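You operate a simulated robot arm through the tools that you are given. There is no shell and no other tool. Be economical: measure what you need, move in short steps, check, and stop when the job is done.

The job below is to be done with a simulated robot arm. You get a single attempt, and the scene is never put back.

Task
The blue stick ran through unseen: set the product knob to dry and prove it again.
Fine: stop the belt first; send the stick from ahead of the tunnel, lay it on the ledge, then reset.
Where things are to end (x, y in the base frame): blue test stick within 60 mm of [500, 320].

It is judged by the outcome, as a careful person would: the job done as asked, and still so three seconds after it is handed in. It fails if anything else is knocked over, pushed out of place, dropped, spilled or broken.

Robot
A 7-joint arm with a fingered hand on a trunk, on a base that drives. Base frame: it is fixed to the floor where the robot stands at the start and does not move with it; the origin is under the middle of the robot, x ahead of it, y to its left, z up. Lengths are in mm, angles in rad, forces in N, time in s.
Its first joint turns from -2.897 to 2.897 rad. Places, roughly: blue key [500, -100, 800]; blue test stick [750, -1500, 750]; green key [500, 0, 800]; infeed belt ahead of the tunnel [700, 200, 800]; infeed belt past the tunnel [700, -300, 800]; ledge of the outfeed conveyor [500, -100, 800]; product knob [400, -400, 700]; red key [500, 0, 800]. Payload 4.7 kg.
The tool frame sits at the grasp point between the pads (the TCP): z along the fingers, y along the line on which they close. The tips reach 36 mm beyond it. Largest opening 120 mm; the body of the gripper starts 42 mm behind the TCP. The gripper is a hand of 5 fingers: y runs from the thumb to the fingers, the wrist lies at [-18, -122, -210] in the tool frame, and closing takes about 1.5 s.
Orientation is that of the tool frame in the base frame, as a unit quaternion [x, y, z, w]. With the fingers straight down and the wrist toward the robot, the tool's x, y and z point along [0, 1, 0], [1, 0, 0] and [0, 0, -1] of the base frame.

Tools
- The arm moves only by the tool move_arm. Its argument "steps" is a list of rows, each an object (a shift or turn left out is 0, a gripper value left out holds the last) with "xyz": the shift along the tool's x, y, z in mm, a list of three; "rotation": the turn, a rotation vector about the tool's x, y, z in rad, a list of three; "grip": the opening, from 0 (shut) to 1 (fully open). In form: [{"xyz": [dx, dy, dz], "rotation": [rx, ry, rz], "grip": grip}, ...]. A call has 1 to 8 rows; each row is the pose to reach, as a shift and turn from the pose commanded when the call began, along the tool's axes at that moment. Each row takes 0.2 s and may step no farther than 50 mm and 0.15 rad from the row before; otherwise, or with a gripper value out of range, the whole call is refused. Where a pose cannot be reached the arm comes as near as it can. A force on the tool above 40 N (or 10 N above the force at the start of the call, whichever is more), or a blocked arm, ends the call early, and 0.2 s more pass. Each finger travels about 45 mm/s and halts on what it meets, pressing with about 21 N; the grip force reading is that of the motor and also rises with nothing between the fingers. The clock runs only during rows and for 0.2 s after the last one: add rows that repeat a pose to give the fingers time. The reply holds the time, the measured pose of the TCP, the force on the tool along the base axes, the opening and the grip force, in the units named above and with some noise, with the torque about the TCP (base axes, N m) and any sound that the robot's microphone picked up.
- Cameras (640 x 400 px; columns grow to the right, rows downward): "scene" is now at [-239.1, 67.4, 1237.6]; the picture's right is [-0.14, -0.99, 0.00], its down [-0.32, 0.05, -0.95] and it looks along [0.94, -0.13, -0.33] (base axes); focal length 258 px, centre (320, 200). "wrist" rides on the gripper at [72, -91, -143] in the tool frame; the picture's right is [-0.80, 0.28, -0.53], its down [-0.53, -0.73, 0.42] and it looks along [-0.27, 0.62, 0.74] (tool axes); focal length 234 px, centre (320, 200). There is no depth. A picture from a camera that has moved, and an enlarged one, comes with that camera's place and axes in the base frame and with its lens.
- capture(camera): a new picture of that camera. No time passes.
- drive_base(legs): drives the robot by 1 to 6 legs, each [ahead, turn to the left] in mm and rad, along the robot's own axes; the way and the turn of a leg run together, so that a leg with both is an arc; at most 1500 mm and 3.142 rad a leg. The arm and the cameras ride along, it lands a little off, and it stops where it bumps. It gives what a move gives.
- preshape(shape): the hand has 5 fingers and takes this shape, open, in about a second: jaw (thumb against the fingers, like two jaws); tri (thumb and two fingers); tip (a fingertip pinch); poke (one finger out to press); point (the index stretched); flat (the hand flat); cup (the hand cupped); fist (a fist). The gripper value then closes the fingers along that shape, each until it touches; the sizes above hold for jaw. It gives what a move gives, with no picture.
- head_to(pan, tilt): turns the head with the scene camera to pan (to the left, within 2.496 rad either way) and tilt (down, from -0.506 to 1.204), counted from straight ahead of the robot. It gives what a move gives.
- zoom(camera, box): a new picture of the part [left, top, right, bottom] of that camera's present view, enlarged. No time passes.
- finish_job(): hands the job in; it is judged then, once.

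Work in short steps. Places have to be worked out from the pictures, the camera data and where the tool is seen: move nearer, look again, correct. Check each grasp and each placing, and mend what went wrong. You have 120 turns and 82 pictures in all, those below and enlarged ones among them. Open the gripper and draw the arm clear of the work before you hand the job in, unless the task says otherwise; then end with one line.

The tools are called after ">>>" by a JSON object that holds its "name" and its "arguments". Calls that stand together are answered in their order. move_arm: Moves the arm, as the interface text tells. Its arguments: {"type":"object","properties":{"steps":{"type":"array","items":{"type":"object","properties":{"xyz":{"type":"array","items":{"type":"number"}},"rotation":{"type":"array","items":{"type":"number"}},"grip":{"type":"number"}}}}},"required":["steps"]} The other tools are called the same way: preshape (shape) gives the hand a shape; drive_base (legs) drives the base; head_to (pan, tilt) turns the head that bears the scene camera; capture (camera) takes a picture; zoom (camera, box) takes an enlarged picture of a part of a camera's view; finish_job () hands the job in.

At the start:

```text
clock: 0.0
eef_pos: [834.2, 91.1, 1159.9]
orientation: [0.707, 0.707, -0.001, 0.0]
contact_force: [-0.4, 0.3, 0.2]
moment: [0.02, -0.01, 0.01]
finger_gap: 119.5
finger_force: 0.0
shape: jaw
robot x, y, heading: [1.2, -0.0, -0.001]
head pan, tilt: [-0.141, 0.332]
```

scene: 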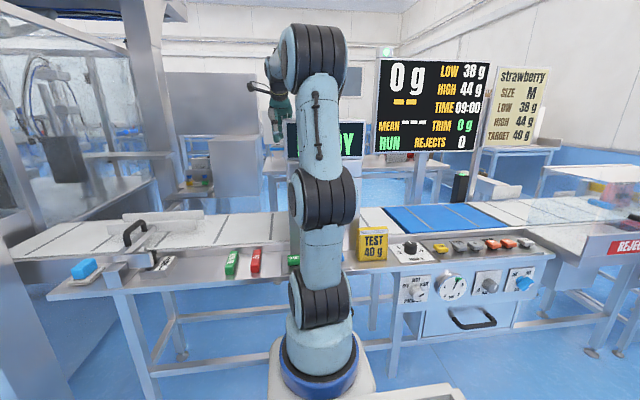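
wrist: 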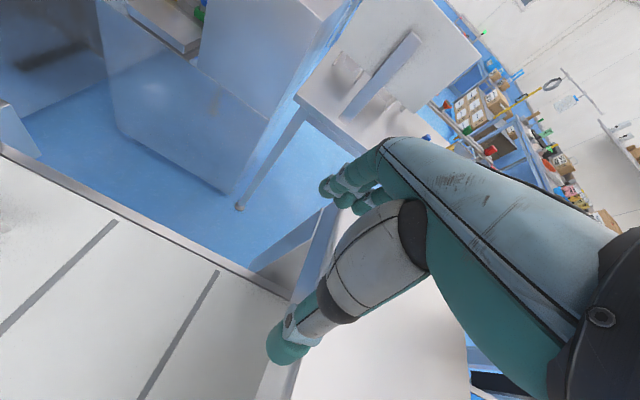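

The view shows a conveyor with a checkweigher/metal detector panel; the arm hides the middle. I'll look around with the head and zoom on the controls.

>>> {"name": "zoom", "arguments": {"camera": "scene", "box": [340, 40, 640, 340]}}

>>> {"name": "zoom", "arguments": {"camera": "scene", "box": [40, 180, 380, 390]}}

>>> {"name": "head_to", "arguments": {"pan": -1.1, "tilt": 0.4}}

>>> {"name": "capture", "arguments": {"camera": "scene"}}

```text
1.33 times, centred on (490, 190) of scene
camera zoom: at [-239.1, 67.4, 1237.6], right [-0.14, -0.99, 0.0], down [-0.32, 0.05, -0.95], along [0.94, -0.13, -0.33], focal length 344 px, centre (93, 213)
```

zoom: 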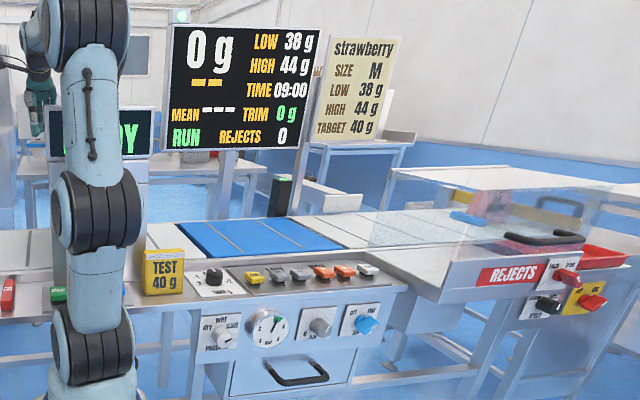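

```text
1.88 times, centred on (210, 285) of scene
camera zoom: at [-239.1, 67.4, 1237.6], right [-0.14, -0.99, 0.0], down [-0.32, 0.05, -0.95], along [0.94, -0.13, -0.33], focal length 485 px, centre (527, 40)
```

zoom: 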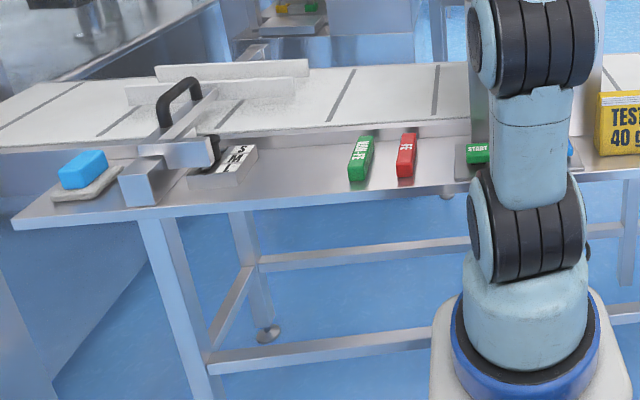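

```text
clock: 1.2
eef_pos: [832.6, 88.4, 1159.2]
orientation: [0.707, 0.707, -0.001, 0.0]
contact_force: [-0.4, 0.2, -0.4]
moment: [-0.01, 0.01, 0.03]
finger_gap: 119.8
finger_force: 0.1
shape: jaw
robot x, y, heading: [-4.2, 1.1, -0.001]
head pan, tilt: [-1.1, 0.4]
```

```text
77 pictures are left
camera scene: at [-289.3, -2.0, 1231.4], right [-0.89, -0.45, 0.0], down [-0.18, 0.35, -0.92], along [0.42, -0.82, -0.39], focal length 258 px, centre (320, 200)
```

scene: 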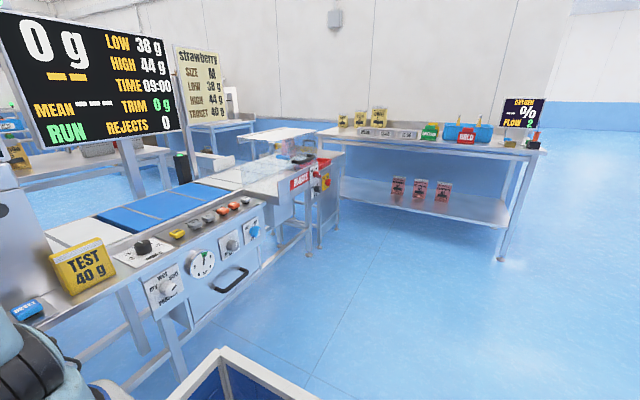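

The blue test stick should be at the far downstream end. Zooming on that end and the control panel.

>>> {"name": "zoom", "arguments": {"camera": "scene", "box": [230, 110, 350, 230]}}

>>> {"name": "zoom", "arguments": {"camera": "scene", "box": [0, 200, 280, 375]}}

>>> {"name": "zoom", "arguments": {"camera": "scene", "box": [330, 90, 550, 210]}}

```text
3.33 times, centred on (290, 170) of scene
camera zoom: at [-289.3, -2.0, 1231.4], right [-0.89, -0.45, 0.0], down [-0.18, 0.35, -0.92], along [0.42, -0.82, -0.39], focal length 860 px, centre (420, 300)
```

zoom: 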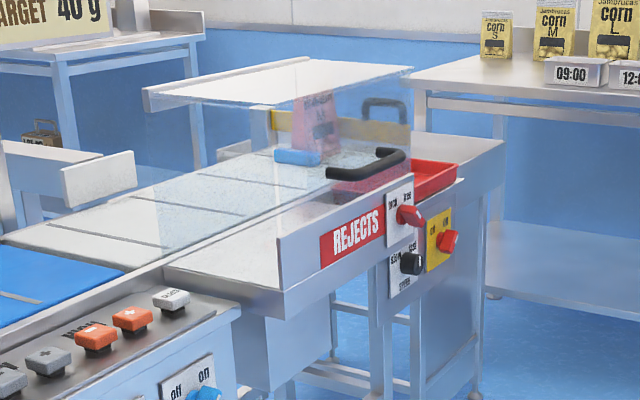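

```text
2.29 times, centred on (140, 288) of scene
camera zoom: at [-289.3, -2.0, 1231.4], right [-0.89, -0.45, 0.0], down [-0.18, 0.35, -0.92], along [0.42, -0.82, -0.39], focal length 589 px, centre (731, 0)
```

zoom: 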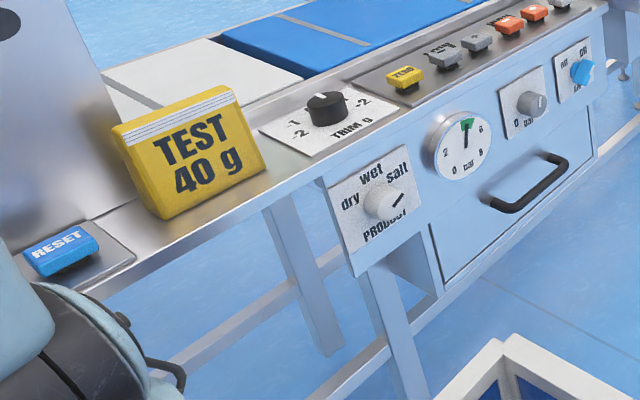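

```text
2.91 times, centred on (440, 150) of scene
camera zoom: at [-289.3, -2.0, 1231.4], right [-0.89, -0.45, 0.0], down [-0.18, 0.35, -0.92], along [0.42, -0.82, -0.39], focal length 750 px, centre (-29, 346)
```

zoom: 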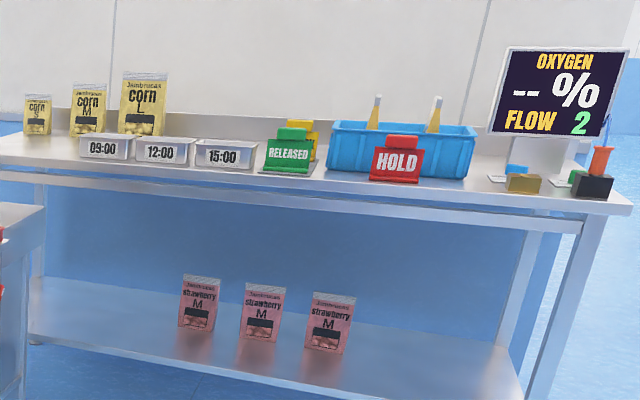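

Knob sits on a vertical plate, the RESET key is near (491,-94). I'll draw the hand back above the key ledge for a wrist view.

>>> {"name": "move_arm", "arguments": {"steps": [{"xyz": [0, -50, 0]}, {"xyz": [0, -100, 0]}, {"xyz": [0, -150, 0]}, {"xyz": [0, -200, 0]}, {"xyz": [0, -250, 0]}, {"xyz": [0, -300, 0]}, {"xyz": [0, -350, 0]}, {"xyz": [0, -390, 0]}]}}

>>> {"name": "head_to", "arguments": {"pan": -0.5, "tilt": 0.5}}

>>> {"name": "capture", "arguments": {"camera": "wrist"}}

>>> {"name": "capture", "arguments": {"camera": "scene"}}

```text
clock: 2.3
eef_pos: [634.7, 89.3, 1160.3]
orientation: [0.705, 0.709, 0.004, 0.006]
contact_force: [37.9, -0.9, 8.4]
moment: [-0.44, 1.83, 2.12]
finger_gap: 120.0
finger_force: 0.1
shape: jaw
robot x, y, heading: [-1.0, -0.8, 0.002]
head pan, tilt: [-1.1, 0.4]
stopped in row 5: the force on the tool passed its limit at 86 N (the readings are from after the stop); the commanded pose is now the measured one
```

```text
clock: 3.3
eef_pos: [632.5, 90.2, 1161.7]
orientation: [0.705, 0.709, 0.005, 0.006]
contact_force: [43.2, -0.1, 22.9]
moment: [-1.28, 1.63, 2.39]
finger_gap: 119.9
finger_force: 0.0
shape: jaw
robot x, y, heading: [-1.5, -2.3, 0.003]
head pan, tilt: [-0.499, 0.499]
```

```text
73 pictures are left
camera wrist: at [538.8, 160.2, 1304.7], right [0.28, -0.8, 0.53], down [-0.72, -0.54, -0.43], along [0.63, -0.26, -0.73], focal length 234 px, centre (320, 200)
```

wrist: 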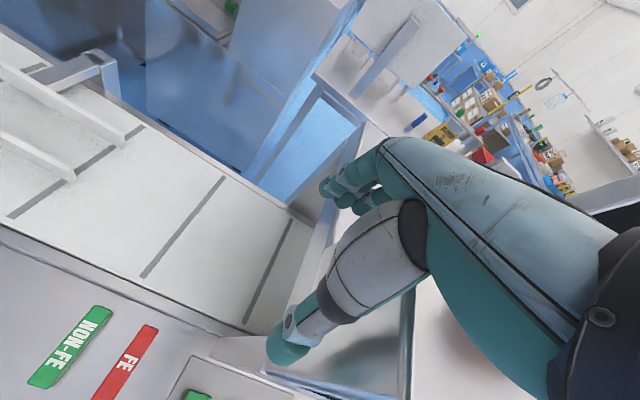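

```text
72 pictures are left
camera scene: at [-250.1, 36.9, 1222.5], right [-0.48, -0.88, 0.0], down [-0.42, 0.23, -0.88], along [0.77, -0.42, -0.48], focal length 258 px, centre (320, 200)
```

scene: 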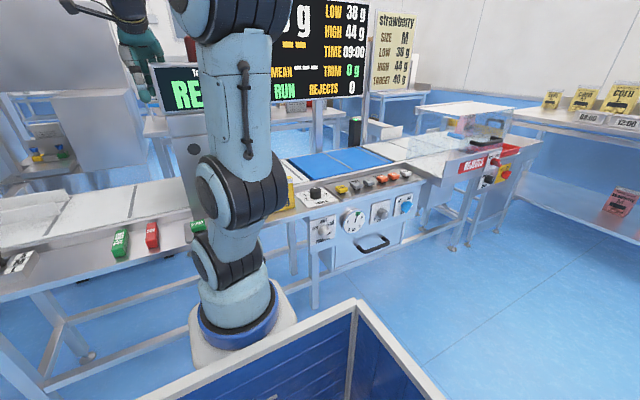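

The thumb seems to have met the back of the READY display. I back off forward, then go up and left around it.

>>> {"name": "move_arm", "arguments": {"steps": [{"xyz": [0, 30, 0]}, {"xyz": [0, 50, 0]}, {"xyz": [40, 50, -30]}, {"xyz": [80, 50, -60]}, {"xyz": [110, 50, -95]}, {"xyz": [150, 50, -120]}]}}

>>> {"name": "capture", "arguments": {"camera": "scene"}}

```text
clock: 4.7
eef_pos: [677.4, 238.8, 1282.3]
orientation: [0.706, 0.708, 0.003, 0.006]
contact_force: [0.3, -0.6, 0.5]
moment: [0.06, -0.02, 0.02]
finger_gap: 119.6
finger_force: 0.0
shape: jaw
robot x, y, heading: [1.5, -0.2, -0.001]
head pan, tilt: [-0.499, 0.499]
```

```text
71 pictures are left
camera scene: at [-251.5, 36.9, 1222.2], right [-0.48, -0.88, 0.0], down [-0.42, 0.23, -0.88], along [0.77, -0.42, -0.48], focal length 258 px, centre (320, 200)
```

scene: 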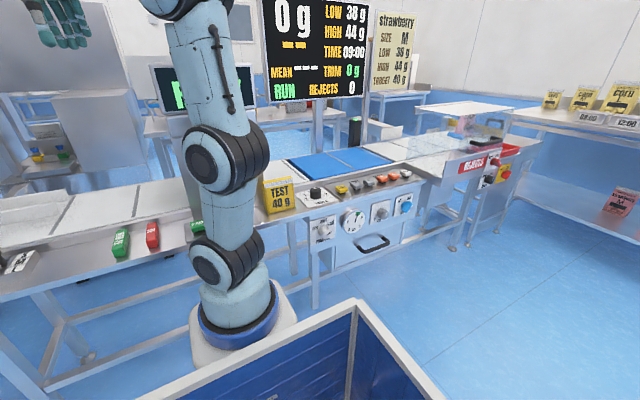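

Clear now. I draw back to x≈470 at y≈240, then lower for a view of the ledge.

>>> {"name": "move_arm", "arguments": {"steps": [{"xyz": [0, -50, 0]}, {"xyz": [0, -100, 0]}, {"xyz": [0, -150, 0]}, {"xyz": [0, -200, 0]}, {"xyz": [0, -220, 40]}, {"xyz": [0, -220, 90]}, {"xyz": [0, -220, 140]}, {"xyz": [0, -220, 190]}]}}

>>> {"name": "capture", "arguments": {"camera": "wrist"}}

>>> {"name": "capture", "arguments": {"camera": "scene"}}

```text
clock: 6.5
eef_pos: [458.1, 240.3, 1088.0]
orientation: [0.705, 0.709, 0.004, 0.006]
contact_force: [0.1, -0.2, 0.3]
moment: [-0.02, 0.0, 0.0]
finger_gap: 119.7
finger_force: 0.0
shape: jaw
robot x, y, heading: [-4.0, 1.2, -0.004]
head pan, tilt: [-0.499, 0.499]
```

```text
70 pictures are left
camera wrist: at [364.8, 311.1, 1232.3], right [0.28, -0.8, 0.53], down [-0.72, -0.54, -0.43], along [0.63, -0.26, -0.73], focal length 234 px, centre (320, 200)
```

wrist: 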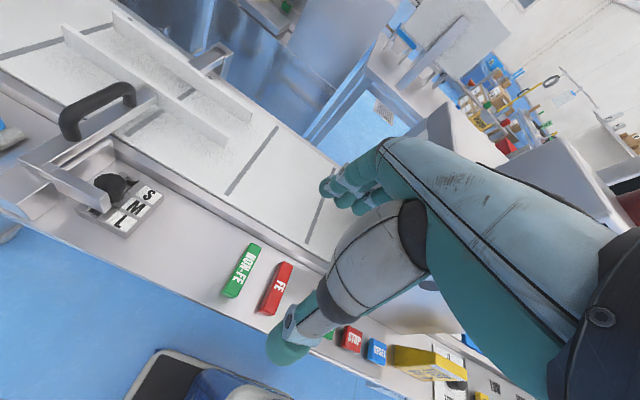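

```text
69 pictures are left
camera scene: at [-251.4, 36.9, 1222.2], right [-0.48, -0.88, 0.0], down [-0.42, 0.23, -0.88], along [0.77, -0.42, -0.48], focal length 258 px, centre (320, 200)
```

scene: 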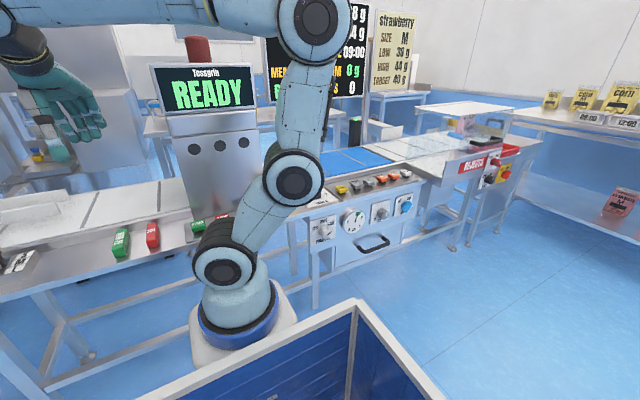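

Now I see READY tunnel, the keys (START ≈(475,50), STOP ≈(480,-16), RESET ≈(480,-85)) and FE/NON-FE sticks at x≈500, y≈172/245. I take the poke shape and look at it.

>>> {"name": "preshape", "arguments": {"shape": "poke"}}

>>> {"name": "head_to", "arguments": {"pan": 0.2, "tilt": 0.35}}

>>> {"name": "capture", "arguments": {"camera": "scene"}}

>>> {"name": "capture", "arguments": {"camera": "wrist"}}

```text
clock: 7.4
eef_pos: [458.8, 240.7, 1090.0]
orientation: [0.705, 0.709, 0.003, 0.005]
contact_force: [1.0, 0.0, 0.5]
moment: [0.0, 0.03, -0.02]
finger_gap: 0.0
finger_force: 0.0
shape: poke
robot x, y, heading: [-1.7, 3.4, 0.002]
head pan, tilt: [-0.499, 0.499]
```

```text
clock: 8.5
eef_pos: [457.3, 240.2, 1090.4]
orientation: [0.705, 0.709, 0.003, 0.005]
contact_force: [0.7, 0.2, -0.3]
moment: [-0.03, 0.0, -0.02]
finger_gap: 0.0
finger_force: 0.0
shape: poke
robot x, y, heading: [-2.3, -0.4, -0.005]
head pan, tilt: [0.201, 0.351]
```

```text
68 pictures are left
camera scene: at [-240.0, 99.0, 1235.9], right [0.2, -0.98, 0.0], down [-0.34, -0.07, -0.94], along [0.92, 0.19, -0.34], focal length 258 px, centre (320, 200)
```

scene: 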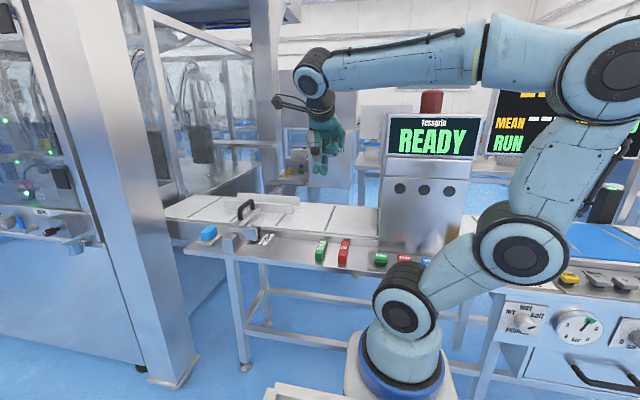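

```text
67 pictures are left
camera wrist: at [365.0, 311.3, 1232.8], right [0.28, -0.8, 0.53], down [-0.73, -0.54, -0.43], along [0.63, -0.27, -0.73], focal length 234 px, centre (320, 200)
```

wrist: 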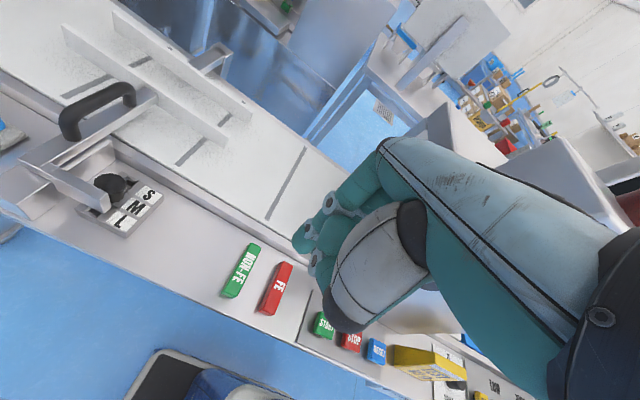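

Zoom on the hand to find the poking fingertip.

>>> {"name": "zoom", "arguments": {"camera": "scene", "box": [260, 60, 420, 180]}}

>>> {"name": "zoom", "arguments": {"camera": "wrist", "box": [220, 180, 420, 370]}}

```text
3.33 times, centred on (340, 120) of scene
camera zoom: at [-240.0, 99.0, 1235.9], right [0.2, -0.98, 0.0], down [-0.34, -0.07, -0.94], along [0.92, 0.19, -0.34], focal length 860 px, centre (253, 467)
```

zoom: 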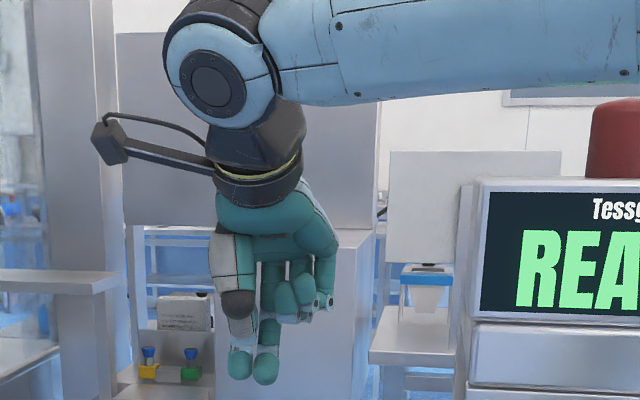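

```text
2.11 times, centred on (320, 275) of wrist
camera zoom: at [365.0, 311.3, 1232.8], right [0.28, -0.8, 0.53], down [-0.73, -0.54, -0.43], along [0.63, -0.27, -0.73], focal length 493 px, centre (320, 42)
```

zoom: 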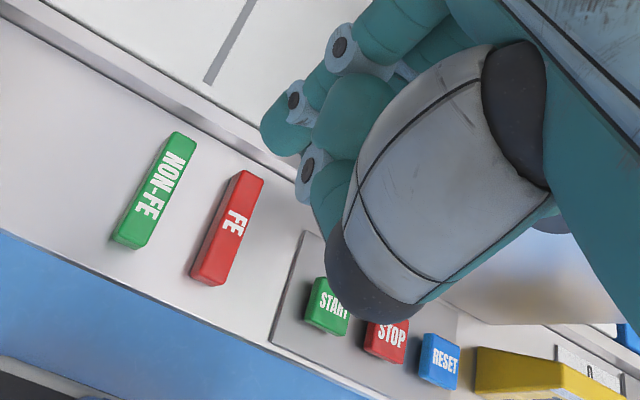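

Index tip seems about 36 mm below the TCP and slightly ahead. I move above STOP at a height of about 950 and look.

>>> {"name": "move_arm", "arguments": {"steps": [{"xyz": [-45, 0, 0]}, {"xyz": [-90, 0, 0]}, {"xyz": [-135, 2, 20]}, {"xyz": [-180, 4, 50]}, {"xyz": [-220, 6, 80]}, {"xyz": [-258, 8, 110]}, {"xyz": [-258, 8, 140]}, {"xyz": [-258, 8, 140]}]}}

>>> {"name": "capture", "arguments": {"camera": "wrist"}}

>>> {"name": "capture", "arguments": {"camera": "scene"}}

```text
refused: row 4 steps farther than a row can; nothing moved
```

```text
64 pictures are left
camera wrist: at [365.0, 311.3, 1232.8], right [0.28, -0.8, 0.53], down [-0.73, -0.54, -0.43], along [0.63, -0.27, -0.73], focal length 234 px, centre (320, 200)
```

wrist: 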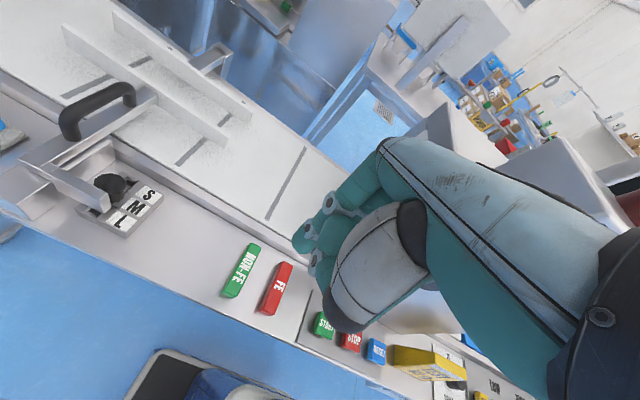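

```text
63 pictures are left
camera scene: at [-240.0, 99.0, 1235.9], right [0.2, -0.98, 0.0], down [-0.34, -0.07, -0.94], along [0.92, 0.19, -0.34], focal length 258 px, centre (320, 200)
```

scene: 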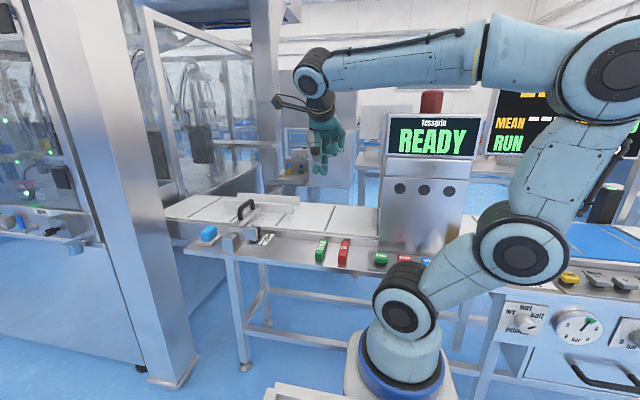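

One step was just too long; smaller steps now.

>>> {"name": "move_arm", "arguments": {"steps": [{"xyz": [-40, 0, 15]}, {"xyz": [-80, 0, 30]}, {"xyz": [-120, 2, 45]}, {"xyz": [-160, 4, 60]}, {"xyz": [-200, 6, 80]}, {"xyz": [-235, 8, 100]}, {"xyz": [-258, 8, 130]}, {"xyz": [-258, 8, 140]}]}}

>>> {"name": "capture", "arguments": {"camera": "wrist"}}

>>> {"name": "capture", "arguments": {"camera": "scene"}}

```text
clock: 10.3
eef_pos: [471.1, -20.0, 950.0]
orientation: [0.706, 0.708, 0.004, 0.004]
contact_force: [-0.9, -1.1, 0.1]
moment: [0.05, -0.03, 0.06]
finger_gap: 0.0
finger_force: 0.1
shape: poke
robot x, y, heading: [-1.4, -0.7, 0.0]
head pan, tilt: [0.201, 0.351]
```

```text
62 pictures are left
camera wrist: at [378.1, 50.4, 1092.7], right [0.28, -0.8, 0.53], down [-0.73, -0.54, -0.43], along [0.63, -0.27, -0.73], focal length 234 px, centre (320, 200)
```

wrist: 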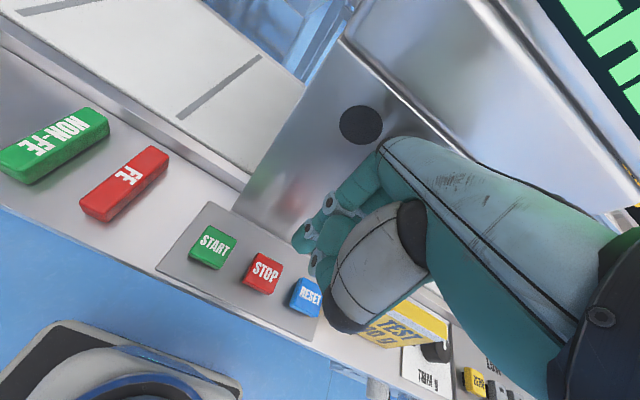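

```text
61 pictures are left
camera scene: at [-240.2, 98.9, 1235.9], right [0.2, -0.98, 0.0], down [-0.34, -0.07, -0.94], along [0.92, 0.19, -0.34], focal length 258 px, centre (320, 200)
```

scene: 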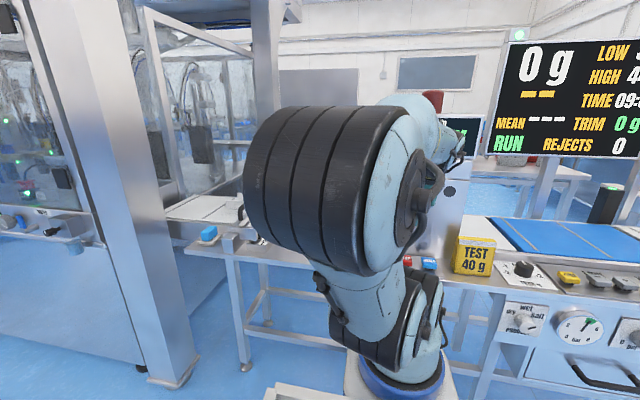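

Zooming on the fingertip to fix its offset from the TCP.

>>> {"name": "zoom", "arguments": {"camera": "wrist", "box": [240, 150, 400, 310]}}

```text
2.50 times, centred on (320, 230) of wrist
camera zoom: at [378.1, 50.4, 1092.7], right [0.28, -0.8, 0.53], down [-0.73, -0.54, -0.43], along [0.63, -0.27, -0.73], focal length 585 px, centre (320, 125)
```

zoom: 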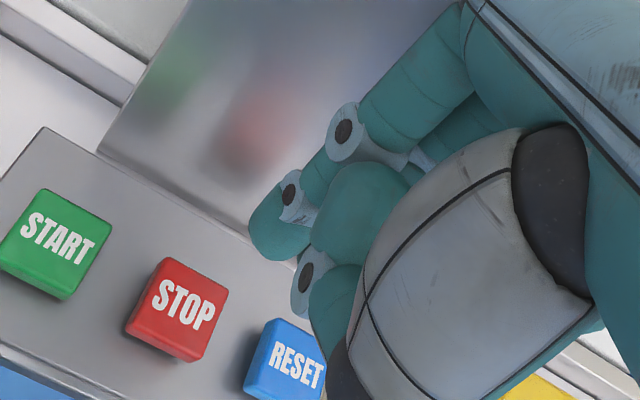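

Index tip ≈ TCP+(2,+7,-36). I shift to sit over STOP and descend to ~15 mm above it.

>>> {"name": "move_arm", "arguments": {"steps": [{"xyz": [-10, 3, 30]}, {"xyz": [-10, 3, 60]}, {"xyz": [-10, 3, 90]}, {"xyz": [-10, 3, 90]}]}}

>>> {"name": "zoom", "arguments": {"camera": "wrist", "box": [200, 150, 420, 340]}}

```text
clock: 11.3
eef_pos: [475.1, -29.7, 862.2]
orientation: [0.705, 0.709, 0.003, 0.003]
contact_force: [0.6, -0.1, -0.2]
moment: [-0.01, -0.01, 0.0]
finger_gap: 0.2
finger_force: 0.0
shape: poke
robot x, y, heading: [-1.4, 2.8, -0.004]
head pan, tilt: [0.201, 0.351]
```

```text
2.11 times, centred on (310, 245) of wrist
camera zoom: at [382.1, 41.3, 1004.2], right [0.28, -0.8, 0.53], down [-0.73, -0.54, -0.43], along [0.63, -0.27, -0.73], focal length 493 px, centre (341, 105)
```

zoom: 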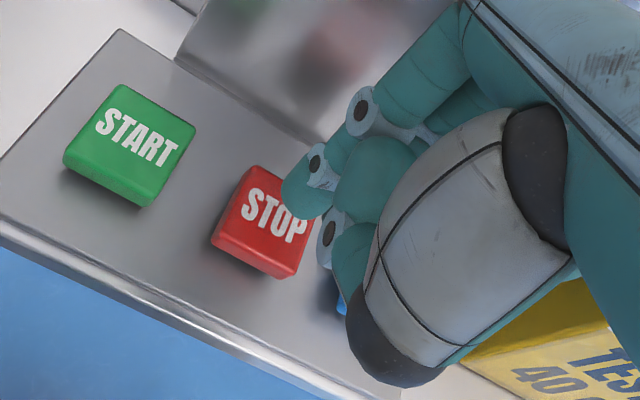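

Tip is aligned over STOP about 25 mm above. Press down.

>>> {"name": "move_arm", "arguments": {"steps": [{"xyz": [0, 3, 15]}, {"xyz": [0, 3, 25]}, {"xyz": [0, 3, 31]}, {"xyz": [0, 3, 35]}]}}

>>> {"name": "zoom", "arguments": {"camera": "wrist", "box": [200, 150, 420, 340]}}

```text
clock: 12.3
eef_pos: [479.7, -30.0, 826.6]
orientation: [0.705, 0.709, 0.004, 0.007]
contact_force: [2.3, 3.7, 19.8]
moment: [0.06, -0.09, 0.02]
finger_gap: 0.0
finger_force: 0.0
shape: poke
robot x, y, heading: [1.5, 0.3, -0.003]
head pan, tilt: [0.201, 0.351]
heard: click
```

```text
2.11 times, centred on (310, 245) of wrist
camera zoom: at [385.9, 41.0, 969.6], right [0.27, -0.8, 0.53], down [-0.72, -0.54, -0.43], along [0.63, -0.27, -0.73], focal length 493 px, centre (341, 105)
```

zoom: 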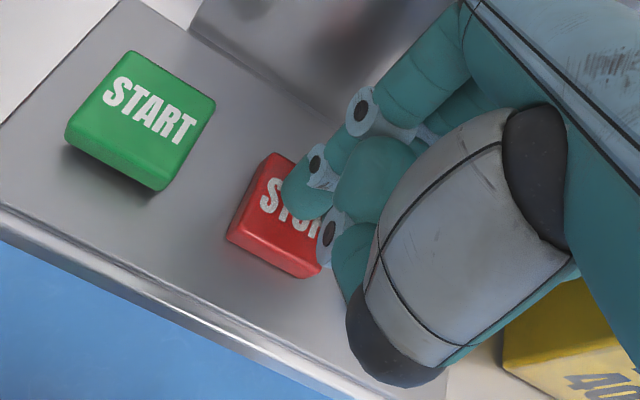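

STOP clicked. I lift and check that the belt stands still.

>>> {"name": "move_arm", "arguments": {"steps": [{"xyz": [0, 0, -40]}, {"xyz": [0, 0, -80]}, {"xyz": [0, 0, -120]}, {"xyz": [0, 0, -160]}, {"xyz": [0, -40, -190]}, {"xyz": [0, -80, -210]}]}}

>>> {"name": "head_to", "arguments": {"pan": -0.7, "tilt": 0.5}}

>>> {"name": "capture", "arguments": {"camera": "wrist"}}

>>> {"name": "capture", "arguments": {"camera": "scene"}}

```text
clock: 13.7
eef_pos: [398.4, -17.3, 1034.3]
orientation: [0.678, 0.735, 0.003, 0.005]
contact_force: [-2.8, -4.5, 1.3]
moment: [0.35, -0.29, -0.01]
finger_gap: 0.1
finger_force: 0.0
shape: poke
robot x, y, heading: [-0.1, 1.0, -0.001]
head pan, tilt: [0.201, 0.351]
```

```text
clock: 14.9
eef_pos: [397.9, -18.9, 1033.4]
orientation: [0.676, 0.736, 0.004, 0.003]
contact_force: [-0.3, -0.5, -0.1]
moment: [-0.01, -0.03, 0.0]
finger_gap: 0.0
finger_force: 0.2
shape: poke
robot x, y, heading: [0.0, -0.9, -0.004]
head pan, tilt: [-0.7, 0.499]
```

```text
57 pictures are left
camera wrist: at [300.1, 46.0, 1176.1], right [0.34, -0.78, 0.53], down [-0.68, -0.59, -0.43], along [0.65, -0.21, -0.73], focal length 234 px, centre (320, 200)
```

wrist: 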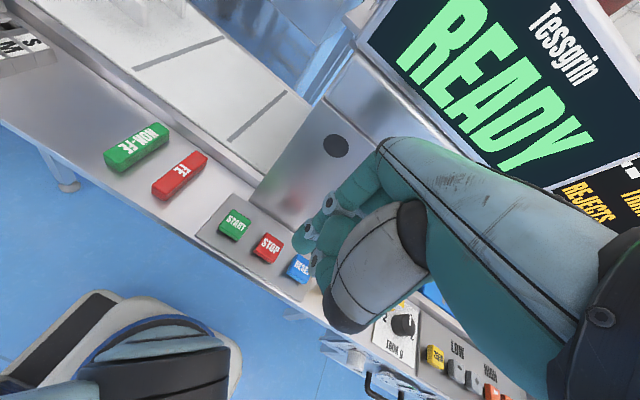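

```text
56 pictures are left
camera scene: at [-261.6, 22.1, 1222.2], right [-0.64, -0.77, 0.0], down [-0.37, 0.31, -0.88], along [0.67, -0.57, -0.48], focal length 258 px, centre (320, 200)
```

scene: 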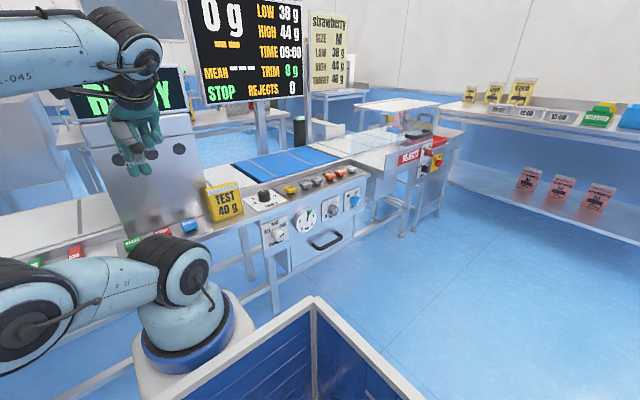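

The display now reads STOP. Next the product knob: zoom on it.

>>> {"name": "zoom", "arguments": {"camera": "scene", "box": [240, 200, 320, 260]}}

>>> {"name": "zoom", "arguments": {"camera": "scene", "box": [360, 90, 480, 180]}}

```text
6.67 times, centred on (280, 230) of scene
camera zoom: at [-261.6, 22.1, 1222.2], right [-0.64, -0.77, 0.0], down [-0.37, 0.31, -0.88], along [0.67, -0.57, -0.48], focal length 1719 px, centre (587, 0)
```

zoom: 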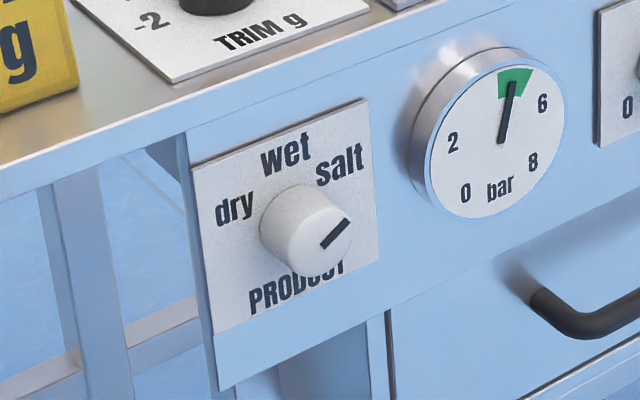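

```text
4.44 times, centred on (420, 135) of scene
camera zoom: at [-261.6, 22.1, 1222.2], right [-0.64, -0.77, 0.0], down [-0.37, 0.31, -0.88], along [0.67, -0.57, -0.48], focal length 1146 px, centre (-124, 489)
```

zoom: 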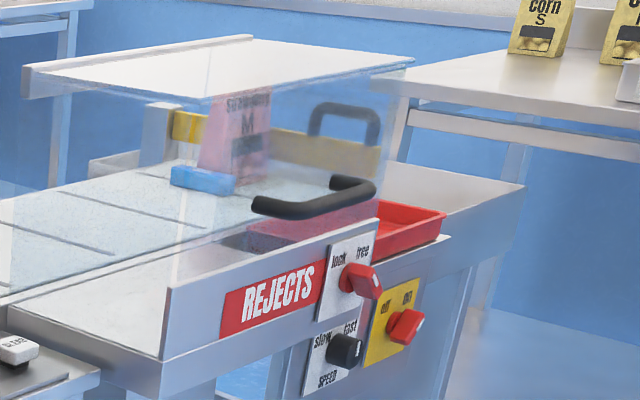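

The knob is a round dial with its mark at "salt"; it must turn left ~100°. I look at what stands in front of it (the blue bin) before planning the approach.

>>> {"name": "head_to", "arguments": {"pan": -0.9, "tilt": 1.0}}

>>> {"name": "capture", "arguments": {"camera": "scene"}}

```text
clock: 15.8
eef_pos: [397.8, -17.4, 1032.3]
orientation: [0.677, 0.736, 0.003, 0.004]
contact_force: [0.4, 0.2, 0.0]
moment: [-0.04, 0.01, 0.0]
finger_gap: 0.1
finger_force: 0.0
shape: poke
robot x, y, heading: [2.8, -2.9, -0.004]
head pan, tilt: [-0.901, 1.0]
```

```text
53 pictures are left
camera scene: at [-288.0, 26.0, 1181.2], right [-0.78, -0.62, 0.0], down [-0.52, 0.66, -0.54], along [0.34, -0.42, -0.84], focal length 258 px, centre (320, 200)
```

scene: 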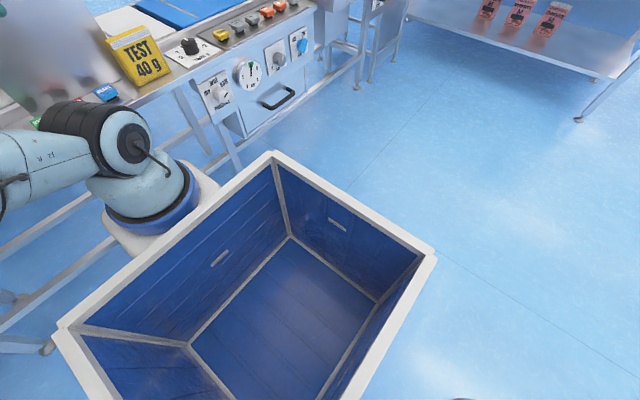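

The blue tote is part of the robot. I'll back away 250 mm, shift 350 mm to the right and face the knob squarely.

>>> {"name": "drive_base", "arguments": {"legs": [[-250, 0], [0, -1.5708], [350, 0], [0, 1.5708]]}}

>>> {"name": "head_to", "arguments": {"pan": -0.1, "tilt": 0.5}}

>>> {"name": "preshape", "arguments": {"shape": "jaw"}}

>>> {"name": "capture", "arguments": {"camera": "scene"}}

>>> {"name": "capture", "arguments": {"camera": "wrist"}}

```text
clock: 27.1
eef_pos: [145.0, -383.4, 1032.6]
orientation: [0.711, 0.703, 0.002, 0.005]
contact_force: [0.1, -0.4, 0.5]
moment: [0.0, -0.02, 0.0]
finger_gap: 0.0
finger_force: 0.0
shape: poke
robot x, y, heading: [-250.5, -348.5, -0.018]
head pan, tilt: [-0.901, 1.0]
```

```text
clock: 28.2
eef_pos: [145.0, -382.1, 1033.4]
orientation: [0.711, 0.703, 0.002, 0.005]
contact_force: [-0.2, 0.2, 0.6]
moment: [-0.03, -0.02, 0.0]
finger_gap: 0.4
finger_force: 0.0
shape: poke
robot x, y, heading: [-248.4, -346.7, -0.014]
head pan, tilt: [-0.099, 0.499]
```

```text
clock: 29.1
eef_pos: [146.6, -382.9, 1032.1]
orientation: [0.711, 0.704, 0.002, 0.005]
contact_force: [0.4, -0.4, 0.2]
moment: [0.01, 0.01, 0.02]
finger_gap: 120.0
finger_force: 0.1
shape: jaw
robot x, y, heading: [-247.3, -347.2, -0.011]
head pan, tilt: [-0.099, 0.499]
```

```text
52 pictures are left
camera scene: at [-490.0, -273.3, 1222.2], right [-0.11, -0.99, 0.0], down [-0.48, 0.05, -0.88], along [0.87, -0.1, -0.48], focal length 258 px, centre (320, 200)
```

scene: 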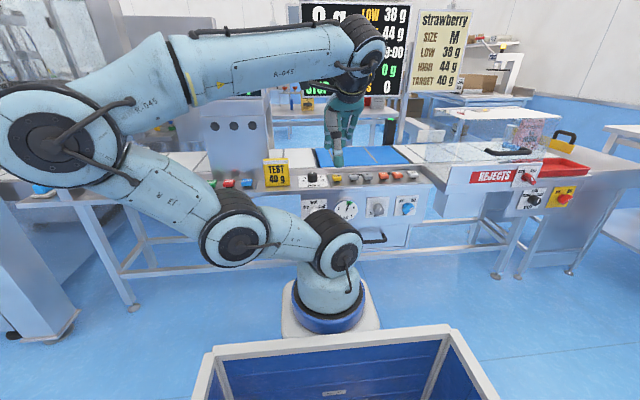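

```text
51 pictures are left
camera wrist: at [53.7, -310.9, 1176.2], right [0.27, -0.81, 0.53], down [-0.73, -0.53, -0.43], along [0.63, -0.27, -0.73], focal length 234 px, centre (320, 200)
```

wrist: 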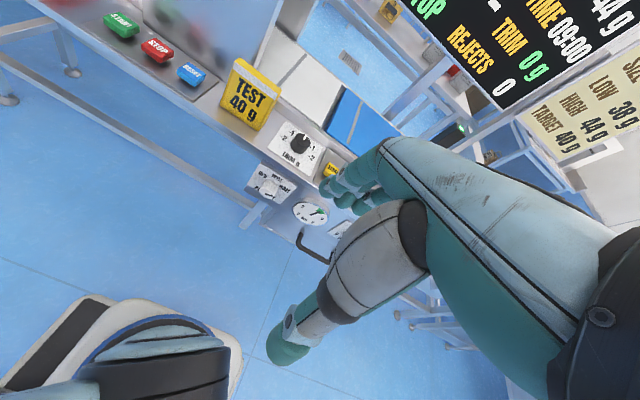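

I'll bring the hand forward and turn it in place to point at the panel (fingers along +x, thumb-to-finger line sideways).

>>> {"name": "move_arm", "arguments": {"steps": [{"xyz": [0, 16, 0], "rotation": [-0.085, -0.085, -0.085]}, {"xyz": [0, 32, 0], "rotation": [-0.17, -0.17, -0.17]}, {"xyz": [0, 48, 0], "rotation": [-0.255, -0.255, -0.255]}, {"xyz": [0, 64, 0], "rotation": [-0.34, -0.34, -0.34]}, {"xyz": [0, 80, 0], "rotation": [-0.425, -0.425, -0.425]}, {"xyz": [0, 96, 0], "rotation": [-0.51, -0.51, -0.51]}, {"xyz": [0, 112, 0], "rotation": [-0.595, -0.595, -0.595]}, {"xyz": [0, 128, 0], "rotation": [-0.68, -0.68, -0.68]}]}}

>>> {"name": "move_arm", "arguments": {"steps": [{"rotation": [-0.085, -0.085, -0.085]}, {"rotation": [-0.17, -0.17, -0.17]}, {"rotation": [-0.255, -0.255, -0.255]}, {"rotation": [-0.34, -0.34, -0.34]}, {"rotation": [-0.425, -0.425, -0.425]}, {"rotation": [-0.51, -0.51, -0.51]}, {"rotation": [-0.529, -0.529, -0.529]}, {"rotation": [-0.529, -0.529, -0.529]}]}}

>>> {"name": "capture", "arguments": {"camera": "scene"}}

>>> {"name": "capture", "arguments": {"camera": "wrist"}}

```text
clock: 30.9
eef_pos: [272.6, -384.8, 1035.1]
orientation: [0.364, 0.81, -0.001, 0.46]
contact_force: [-0.8, 0.5, 0.6]
moment: [-0.02, 0.03, -0.02]
finger_gap: 119.8
finger_force: 0.1
shape: jaw
robot x, y, heading: [-252.9, -346.1, -0.013]
head pan, tilt: [-0.099, 0.499]
```

```text
clock: 32.7
eef_pos: [277.7, -353.7, 1158.5]
orientation: [0.021, 0.725, 0.005, 0.688]
contact_force: [0.6, -0.7, -0.2]
moment: [0.03, -0.03, 0.0]
finger_gap: 119.8
finger_force: 0.1
shape: jaw
out of reach, approached as far as the arm can: row 4, 5, 6, 7, 8
robot x, y, heading: [-245.0, -352.0, -0.014]
head pan, tilt: [-0.099, 0.499]
```

```text
50 pictures are left
camera scene: at [-490.1, -273.3, 1222.2], right [-0.11, -0.99, 0.0], down [-0.48, 0.05, -0.88], along [0.87, -0.1, -0.48], focal length 258 px, centre (320, 200)
```

scene: 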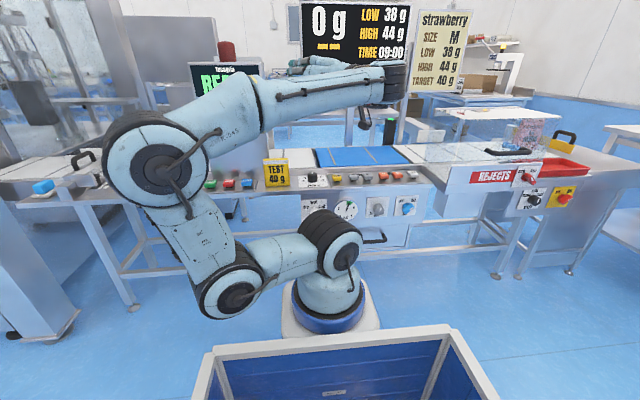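

```text
49 pictures are left
camera wrist: at [128.3, -440.8, 1091.7], right [-0.48, 0.26, 0.84], down [0.43, -0.76, 0.48], along [0.76, 0.59, 0.25], focal length 234 px, centre (320, 200)
```

wrist: 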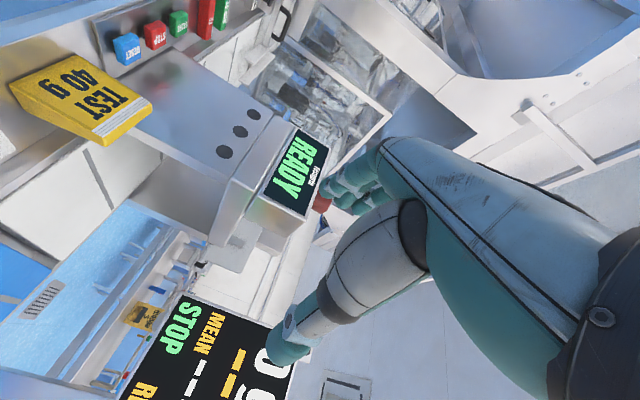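

Orientation is nearly right, though the height drifted up to 1158. Lower the hand (tool x points down) toward the knob's height and see if the arm follows.

>>> {"name": "move_arm", "arguments": {"steps": [{"xyz": [45, 0, 0]}, {"xyz": [90, 0, 0]}, {"xyz": [135, 0, 0]}, {"xyz": [180, 0, 0]}, {"xyz": [225, 0, 0]}, {"xyz": [270, 0, 0]}, {"xyz": [315, 0, 0]}, {"xyz": [360, 0, 0]}]}}

>>> {"name": "capture", "arguments": {"camera": "scene"}}

```text
clock: 34.5
eef_pos: [229.4, -241.9, 1051.1]
orientation: [0.044, 0.725, -0.016, 0.688]
contact_force: [-3.5, 4.7, 1.2]
moment: [-0.1, -0.05, -0.4]
finger_gap: 119.9
finger_force: 0.1
shape: jaw
out of reach, approached as far as the arm can: row 1, 2, 3, 4, 5, 6, 7, 8
robot x, y, heading: [-250.0, -350.4, -0.014]
head pan, tilt: [-0.099, 0.499]
```

```text
48 pictures are left
camera scene: at [-490.2, -273.4, 1222.2], right [-0.11, -0.99, 0.0], down [-0.48, 0.05, -0.88], along [0.87, -0.1, -0.48], focal length 258 px, centre (320, 200)
```

scene: 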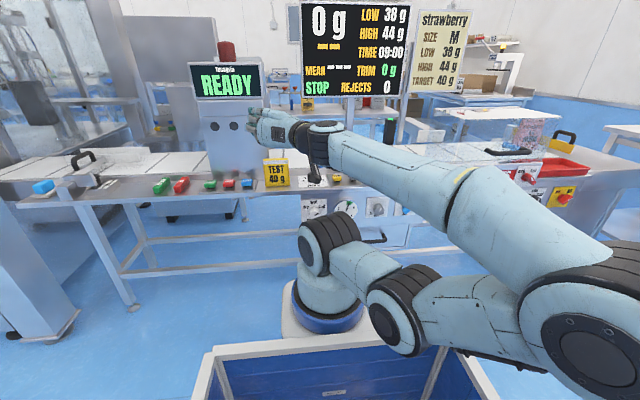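

The elbow has swung to the right side, which may give reach. I repeat the pose to see where it settles.

>>> {"name": "move_arm", "arguments": {"steps": [{"xyz": [0, 0, 0]}, {"xyz": [0, 0, 0]}, {"xyz": [0, 0, 0]}, {"xyz": [0, 0, 0]}]}}

```text
clock: 35.5
eef_pos: [221.9, -228.8, 1050.5]
orientation: [0.022, 0.726, 0.005, 0.688]
contact_force: [-0.8, -1.2, -0.1]
moment: [0.01, 0.01, -0.03]
finger_gap: 120.1
finger_force: 0.0
shape: jaw
robot x, y, heading: [-253.5, -350.0, -0.011]
head pan, tilt: [-0.099, 0.499]
```

Now I test the roll: turn about the finger axis so the wrist comes above (tool y down), which also proves the range the knob turn needs.

>>> {"name": "move_arm", "arguments": {"steps": [{"rotation": [0, 0, -0.15]}, {"rotation": [0, 0, -0.3]}, {"rotation": [0, 0, -0.45]}, {"rotation": [0, 0, -0.6]}, {"rotation": [0, 0, -0.75]}, {"rotation": [0, 0, -0.9]}, {"rotation": [0, 0, -1.05]}, {"rotation": [0, 0, -1.2]}]}}

>>> {"name": "capture", "arguments": {"camera": "scene"}}

```text
clock: 37.3
eef_pos: [220.4, -237.0, 1052.5]
orientation: [-0.392, 0.61, -0.385, 0.571]
contact_force: [0.1, 0.3, -0.5]
moment: [-0.02, -0.01, -0.01]
finger_gap: 120.0
finger_force: 0.1
shape: jaw
out of reach, approached as far as the arm can: row 2
robot x, y, heading: [-249.3, -347.8, -0.013]
head pan, tilt: [-0.099, 0.499]
```

```text
47 pictures are left
camera scene: at [-490.0, -273.5, 1222.2], right [-0.11, -0.99, 0.0], down [-0.48, 0.05, -0.88], along [0.87, -0.1, -0.48], focal length 258 px, centre (320, 200)
```

scene: 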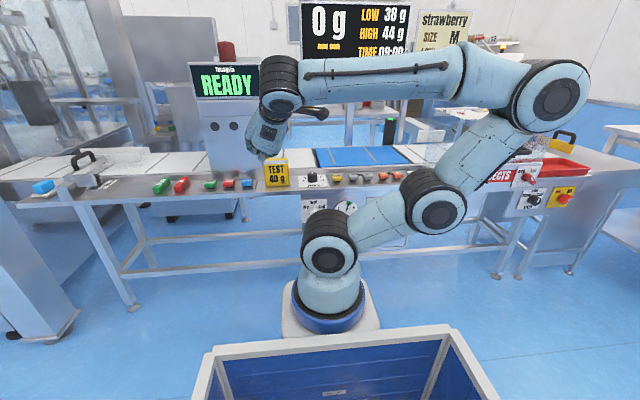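

The roll works freely. Now lower to an approach point in front of the knob, about (300,-345,690).

>>> {"name": "move_arm", "arguments": {"steps": [{"xyz": [29, 35, 12]}, {"xyz": [59, 70, 25]}, {"xyz": [89, 106, 37]}, {"xyz": [119, 142, 50]}, {"xyz": [149, 178, 62]}, {"xyz": [179, 214, 75]}, {"xyz": [209, 250, 88]}, {"xyz": [238, 286, 101]}]}}

>>> {"name": "capture", "arguments": {"camera": "scene"}}

>>> {"name": "capture", "arguments": {"camera": "wrist"}}

```text
clock: 39.3
eef_pos: [311.6, -312.2, 802.5]
orientation: [-0.36, 0.586, -0.418, 0.594]
contact_force: [0.5, -0.6, 0.1]
moment: [0.0, -0.03, -0.01]
finger_gap: 119.7
finger_force: 0.0
shape: jaw
out of reach, approached as far as the arm can: row 5, 6, 7, 8
robot x, y, heading: [-250.2, -348.5, -0.022]
head pan, tilt: [-0.099, 0.499]
stopped in row 8: the arm was blocked; the commanded pose is now the measured one
```

```text
46 pictures are left
camera scene: at [-490.1, -273.3, 1222.2], right [-0.11, -0.99, 0.0], down [-0.48, 0.05, -0.88], along [0.87, -0.1, -0.48], focal length 258 px, centre (320, 200)
```

scene: 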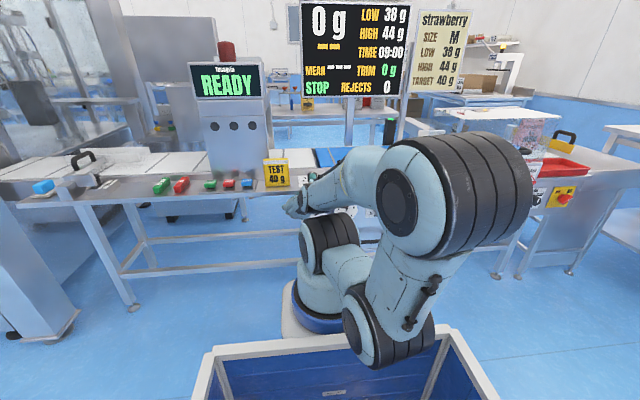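

```text
45 pictures are left
camera wrist: at [159.1, -407.3, 849.5], right [-0.47, 0.88, 0.03], down [0.39, 0.17, 0.91], along [0.79, 0.44, -0.42], focal length 234 px, centre (320, 200)
```

wrist: 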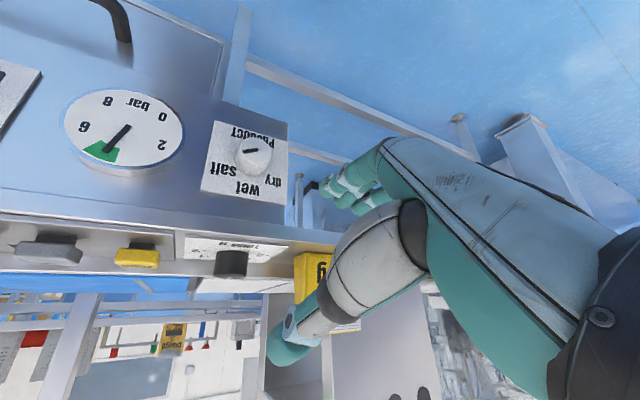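

The wrist camera now sees the knob well: about (400,-355,675). The arm is folded and blocked, so I back the base off 200 mm to let it stretch.

>>> {"name": "drive_base", "arguments": {"legs": [[-200, 0]]}}

>>> {"name": "move_arm", "arguments": {"steps": [{"xyz": [0, 0, 45]}, {"xyz": [0, 0, 90]}, {"xyz": [0, 0, 120]}, {"xyz": [18, 40, 120]}, {"xyz": [30, 80, 120]}, {"xyz": [40, 120, 120]}]}}

>>> {"name": "capture", "arguments": {"camera": "wrist"}}

```text
clock: 40.9
eef_pos: [113.9, -311.9, 801.3]
orientation: [-0.359, 0.586, -0.419, 0.593]
contact_force: [0.1, -0.4, 0.1]
moment: [0.03, -0.01, -0.02]
finger_gap: 120.0
finger_force: 0.1
shape: jaw
robot x, y, heading: [-448.9, -348.8, -0.014]
head pan, tilt: [-0.099, 0.499]
```

```text
clock: 42.3
eef_pos: [241.5, -307.0, 684.0]
orientation: [-0.358, 0.587, -0.42, 0.593]
contact_force: [0.1, 0.1, -0.1]
moment: [-0.03, -0.02, 0.03]
finger_gap: 120.1
finger_force: 0.0
shape: jaw
robot x, y, heading: [-448.4, -343.1, -0.019]
head pan, tilt: [-0.099, 0.499]
```

```text
44 pictures are left
camera wrist: at [88.7, -402.0, 730.9], right [-0.47, 0.88, 0.03], down [0.39, 0.17, 0.91], along [0.79, 0.44, -0.42], focal length 234 px, centre (320, 200)
```

wrist: 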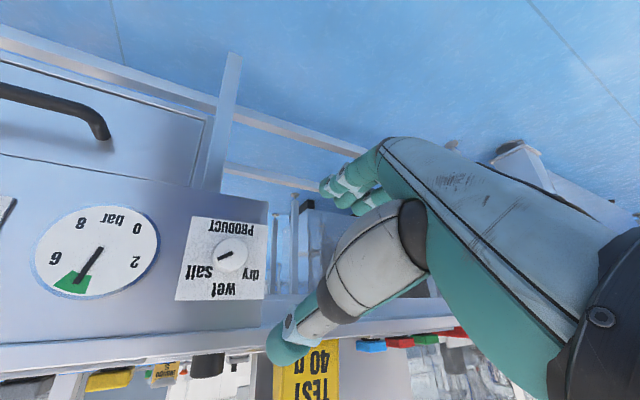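

Knob front centre triangulates to ≈(412,-356,668). I level the hand, line up at x≈320, then pre-roll +0.65 rad so the turn can run 120° the other way.

>>> {"name": "move_arm", "arguments": {"steps": [{"xyz": [24, 1, 40], "rotation": [-0.077, -0.041, 0]}, {"xyz": [48, 2, 80], "rotation": [-0.077, -0.041, 0]}, {"xyz": [48, 2, 80], "rotation": [-0.077, -0.041, 0]}]}}

>>> {"name": "move_arm", "arguments": {"steps": [{"rotation": [0, 0, 0.14]}, {"rotation": [0, 0, 0.28]}, {"rotation": [0, 0, 0.42]}, {"rotation": [0, 0, 0.56]}, {"rotation": [0, 0, 0.65]}, {"rotation": [0, 0, 0.65]}]}}

>>> {"name": "capture", "arguments": {"camera": "wrist"}}

>>> {"name": "capture", "arguments": {"camera": "scene"}}

```text
clock: 43.1
eef_pos: [320.2, -355.9, 667.3]
orientation: [-0.389, 0.59, -0.39, 0.59]
contact_force: [0.4, -0.9, 0.7]
moment: [-0.02, -0.01, -0.01]
finger_gap: 120.2
finger_force: 0.1
shape: jaw
robot x, y, heading: [-448.5, -348.0, -0.014]
head pan, tilt: [-0.099, 0.499]
```

```text
clock: 44.5
eef_pos: [319.5, -357.3, 666.6]
orientation: [-0.181, 0.684, -0.179, 0.684]
contact_force: [0.0, -0.6, -0.3]
moment: [0.0, 0.0, -0.01]
finger_gap: 120.1
finger_force: 0.1
shape: jaw
robot x, y, heading: [-445.8, -346.3, -0.018]
head pan, tilt: [-0.099, 0.499]
```

```text
43 pictures are left
camera wrist: at [176.3, -474.0, 648.4], right [-0.53, 0.64, 0.56], down [0.42, -0.38, 0.82], along [0.74, 0.67, -0.07], focal length 234 px, centre (320, 200)
```

wrist: 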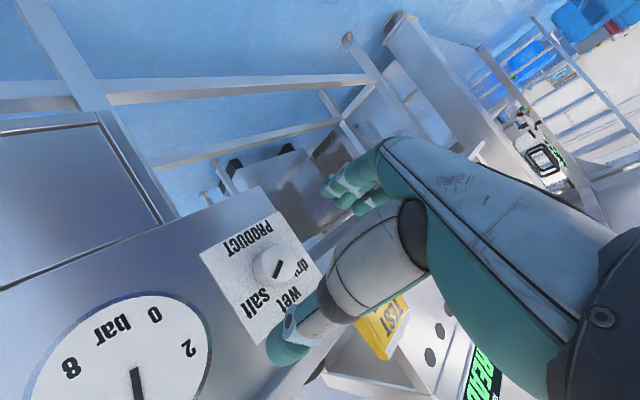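

```text
42 pictures are left
camera scene: at [-687.2, -269.5, 1222.2], right [-0.12, -0.99, 0.0], down [-0.48, 0.06, -0.88], along [0.87, -0.1, -0.48], focal length 258 px, centre (320, 200)
```

scene: 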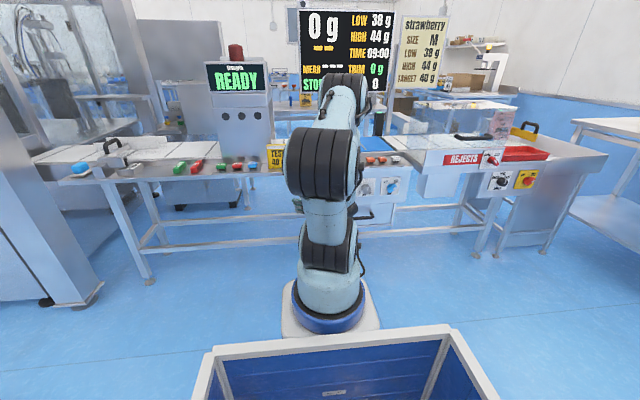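

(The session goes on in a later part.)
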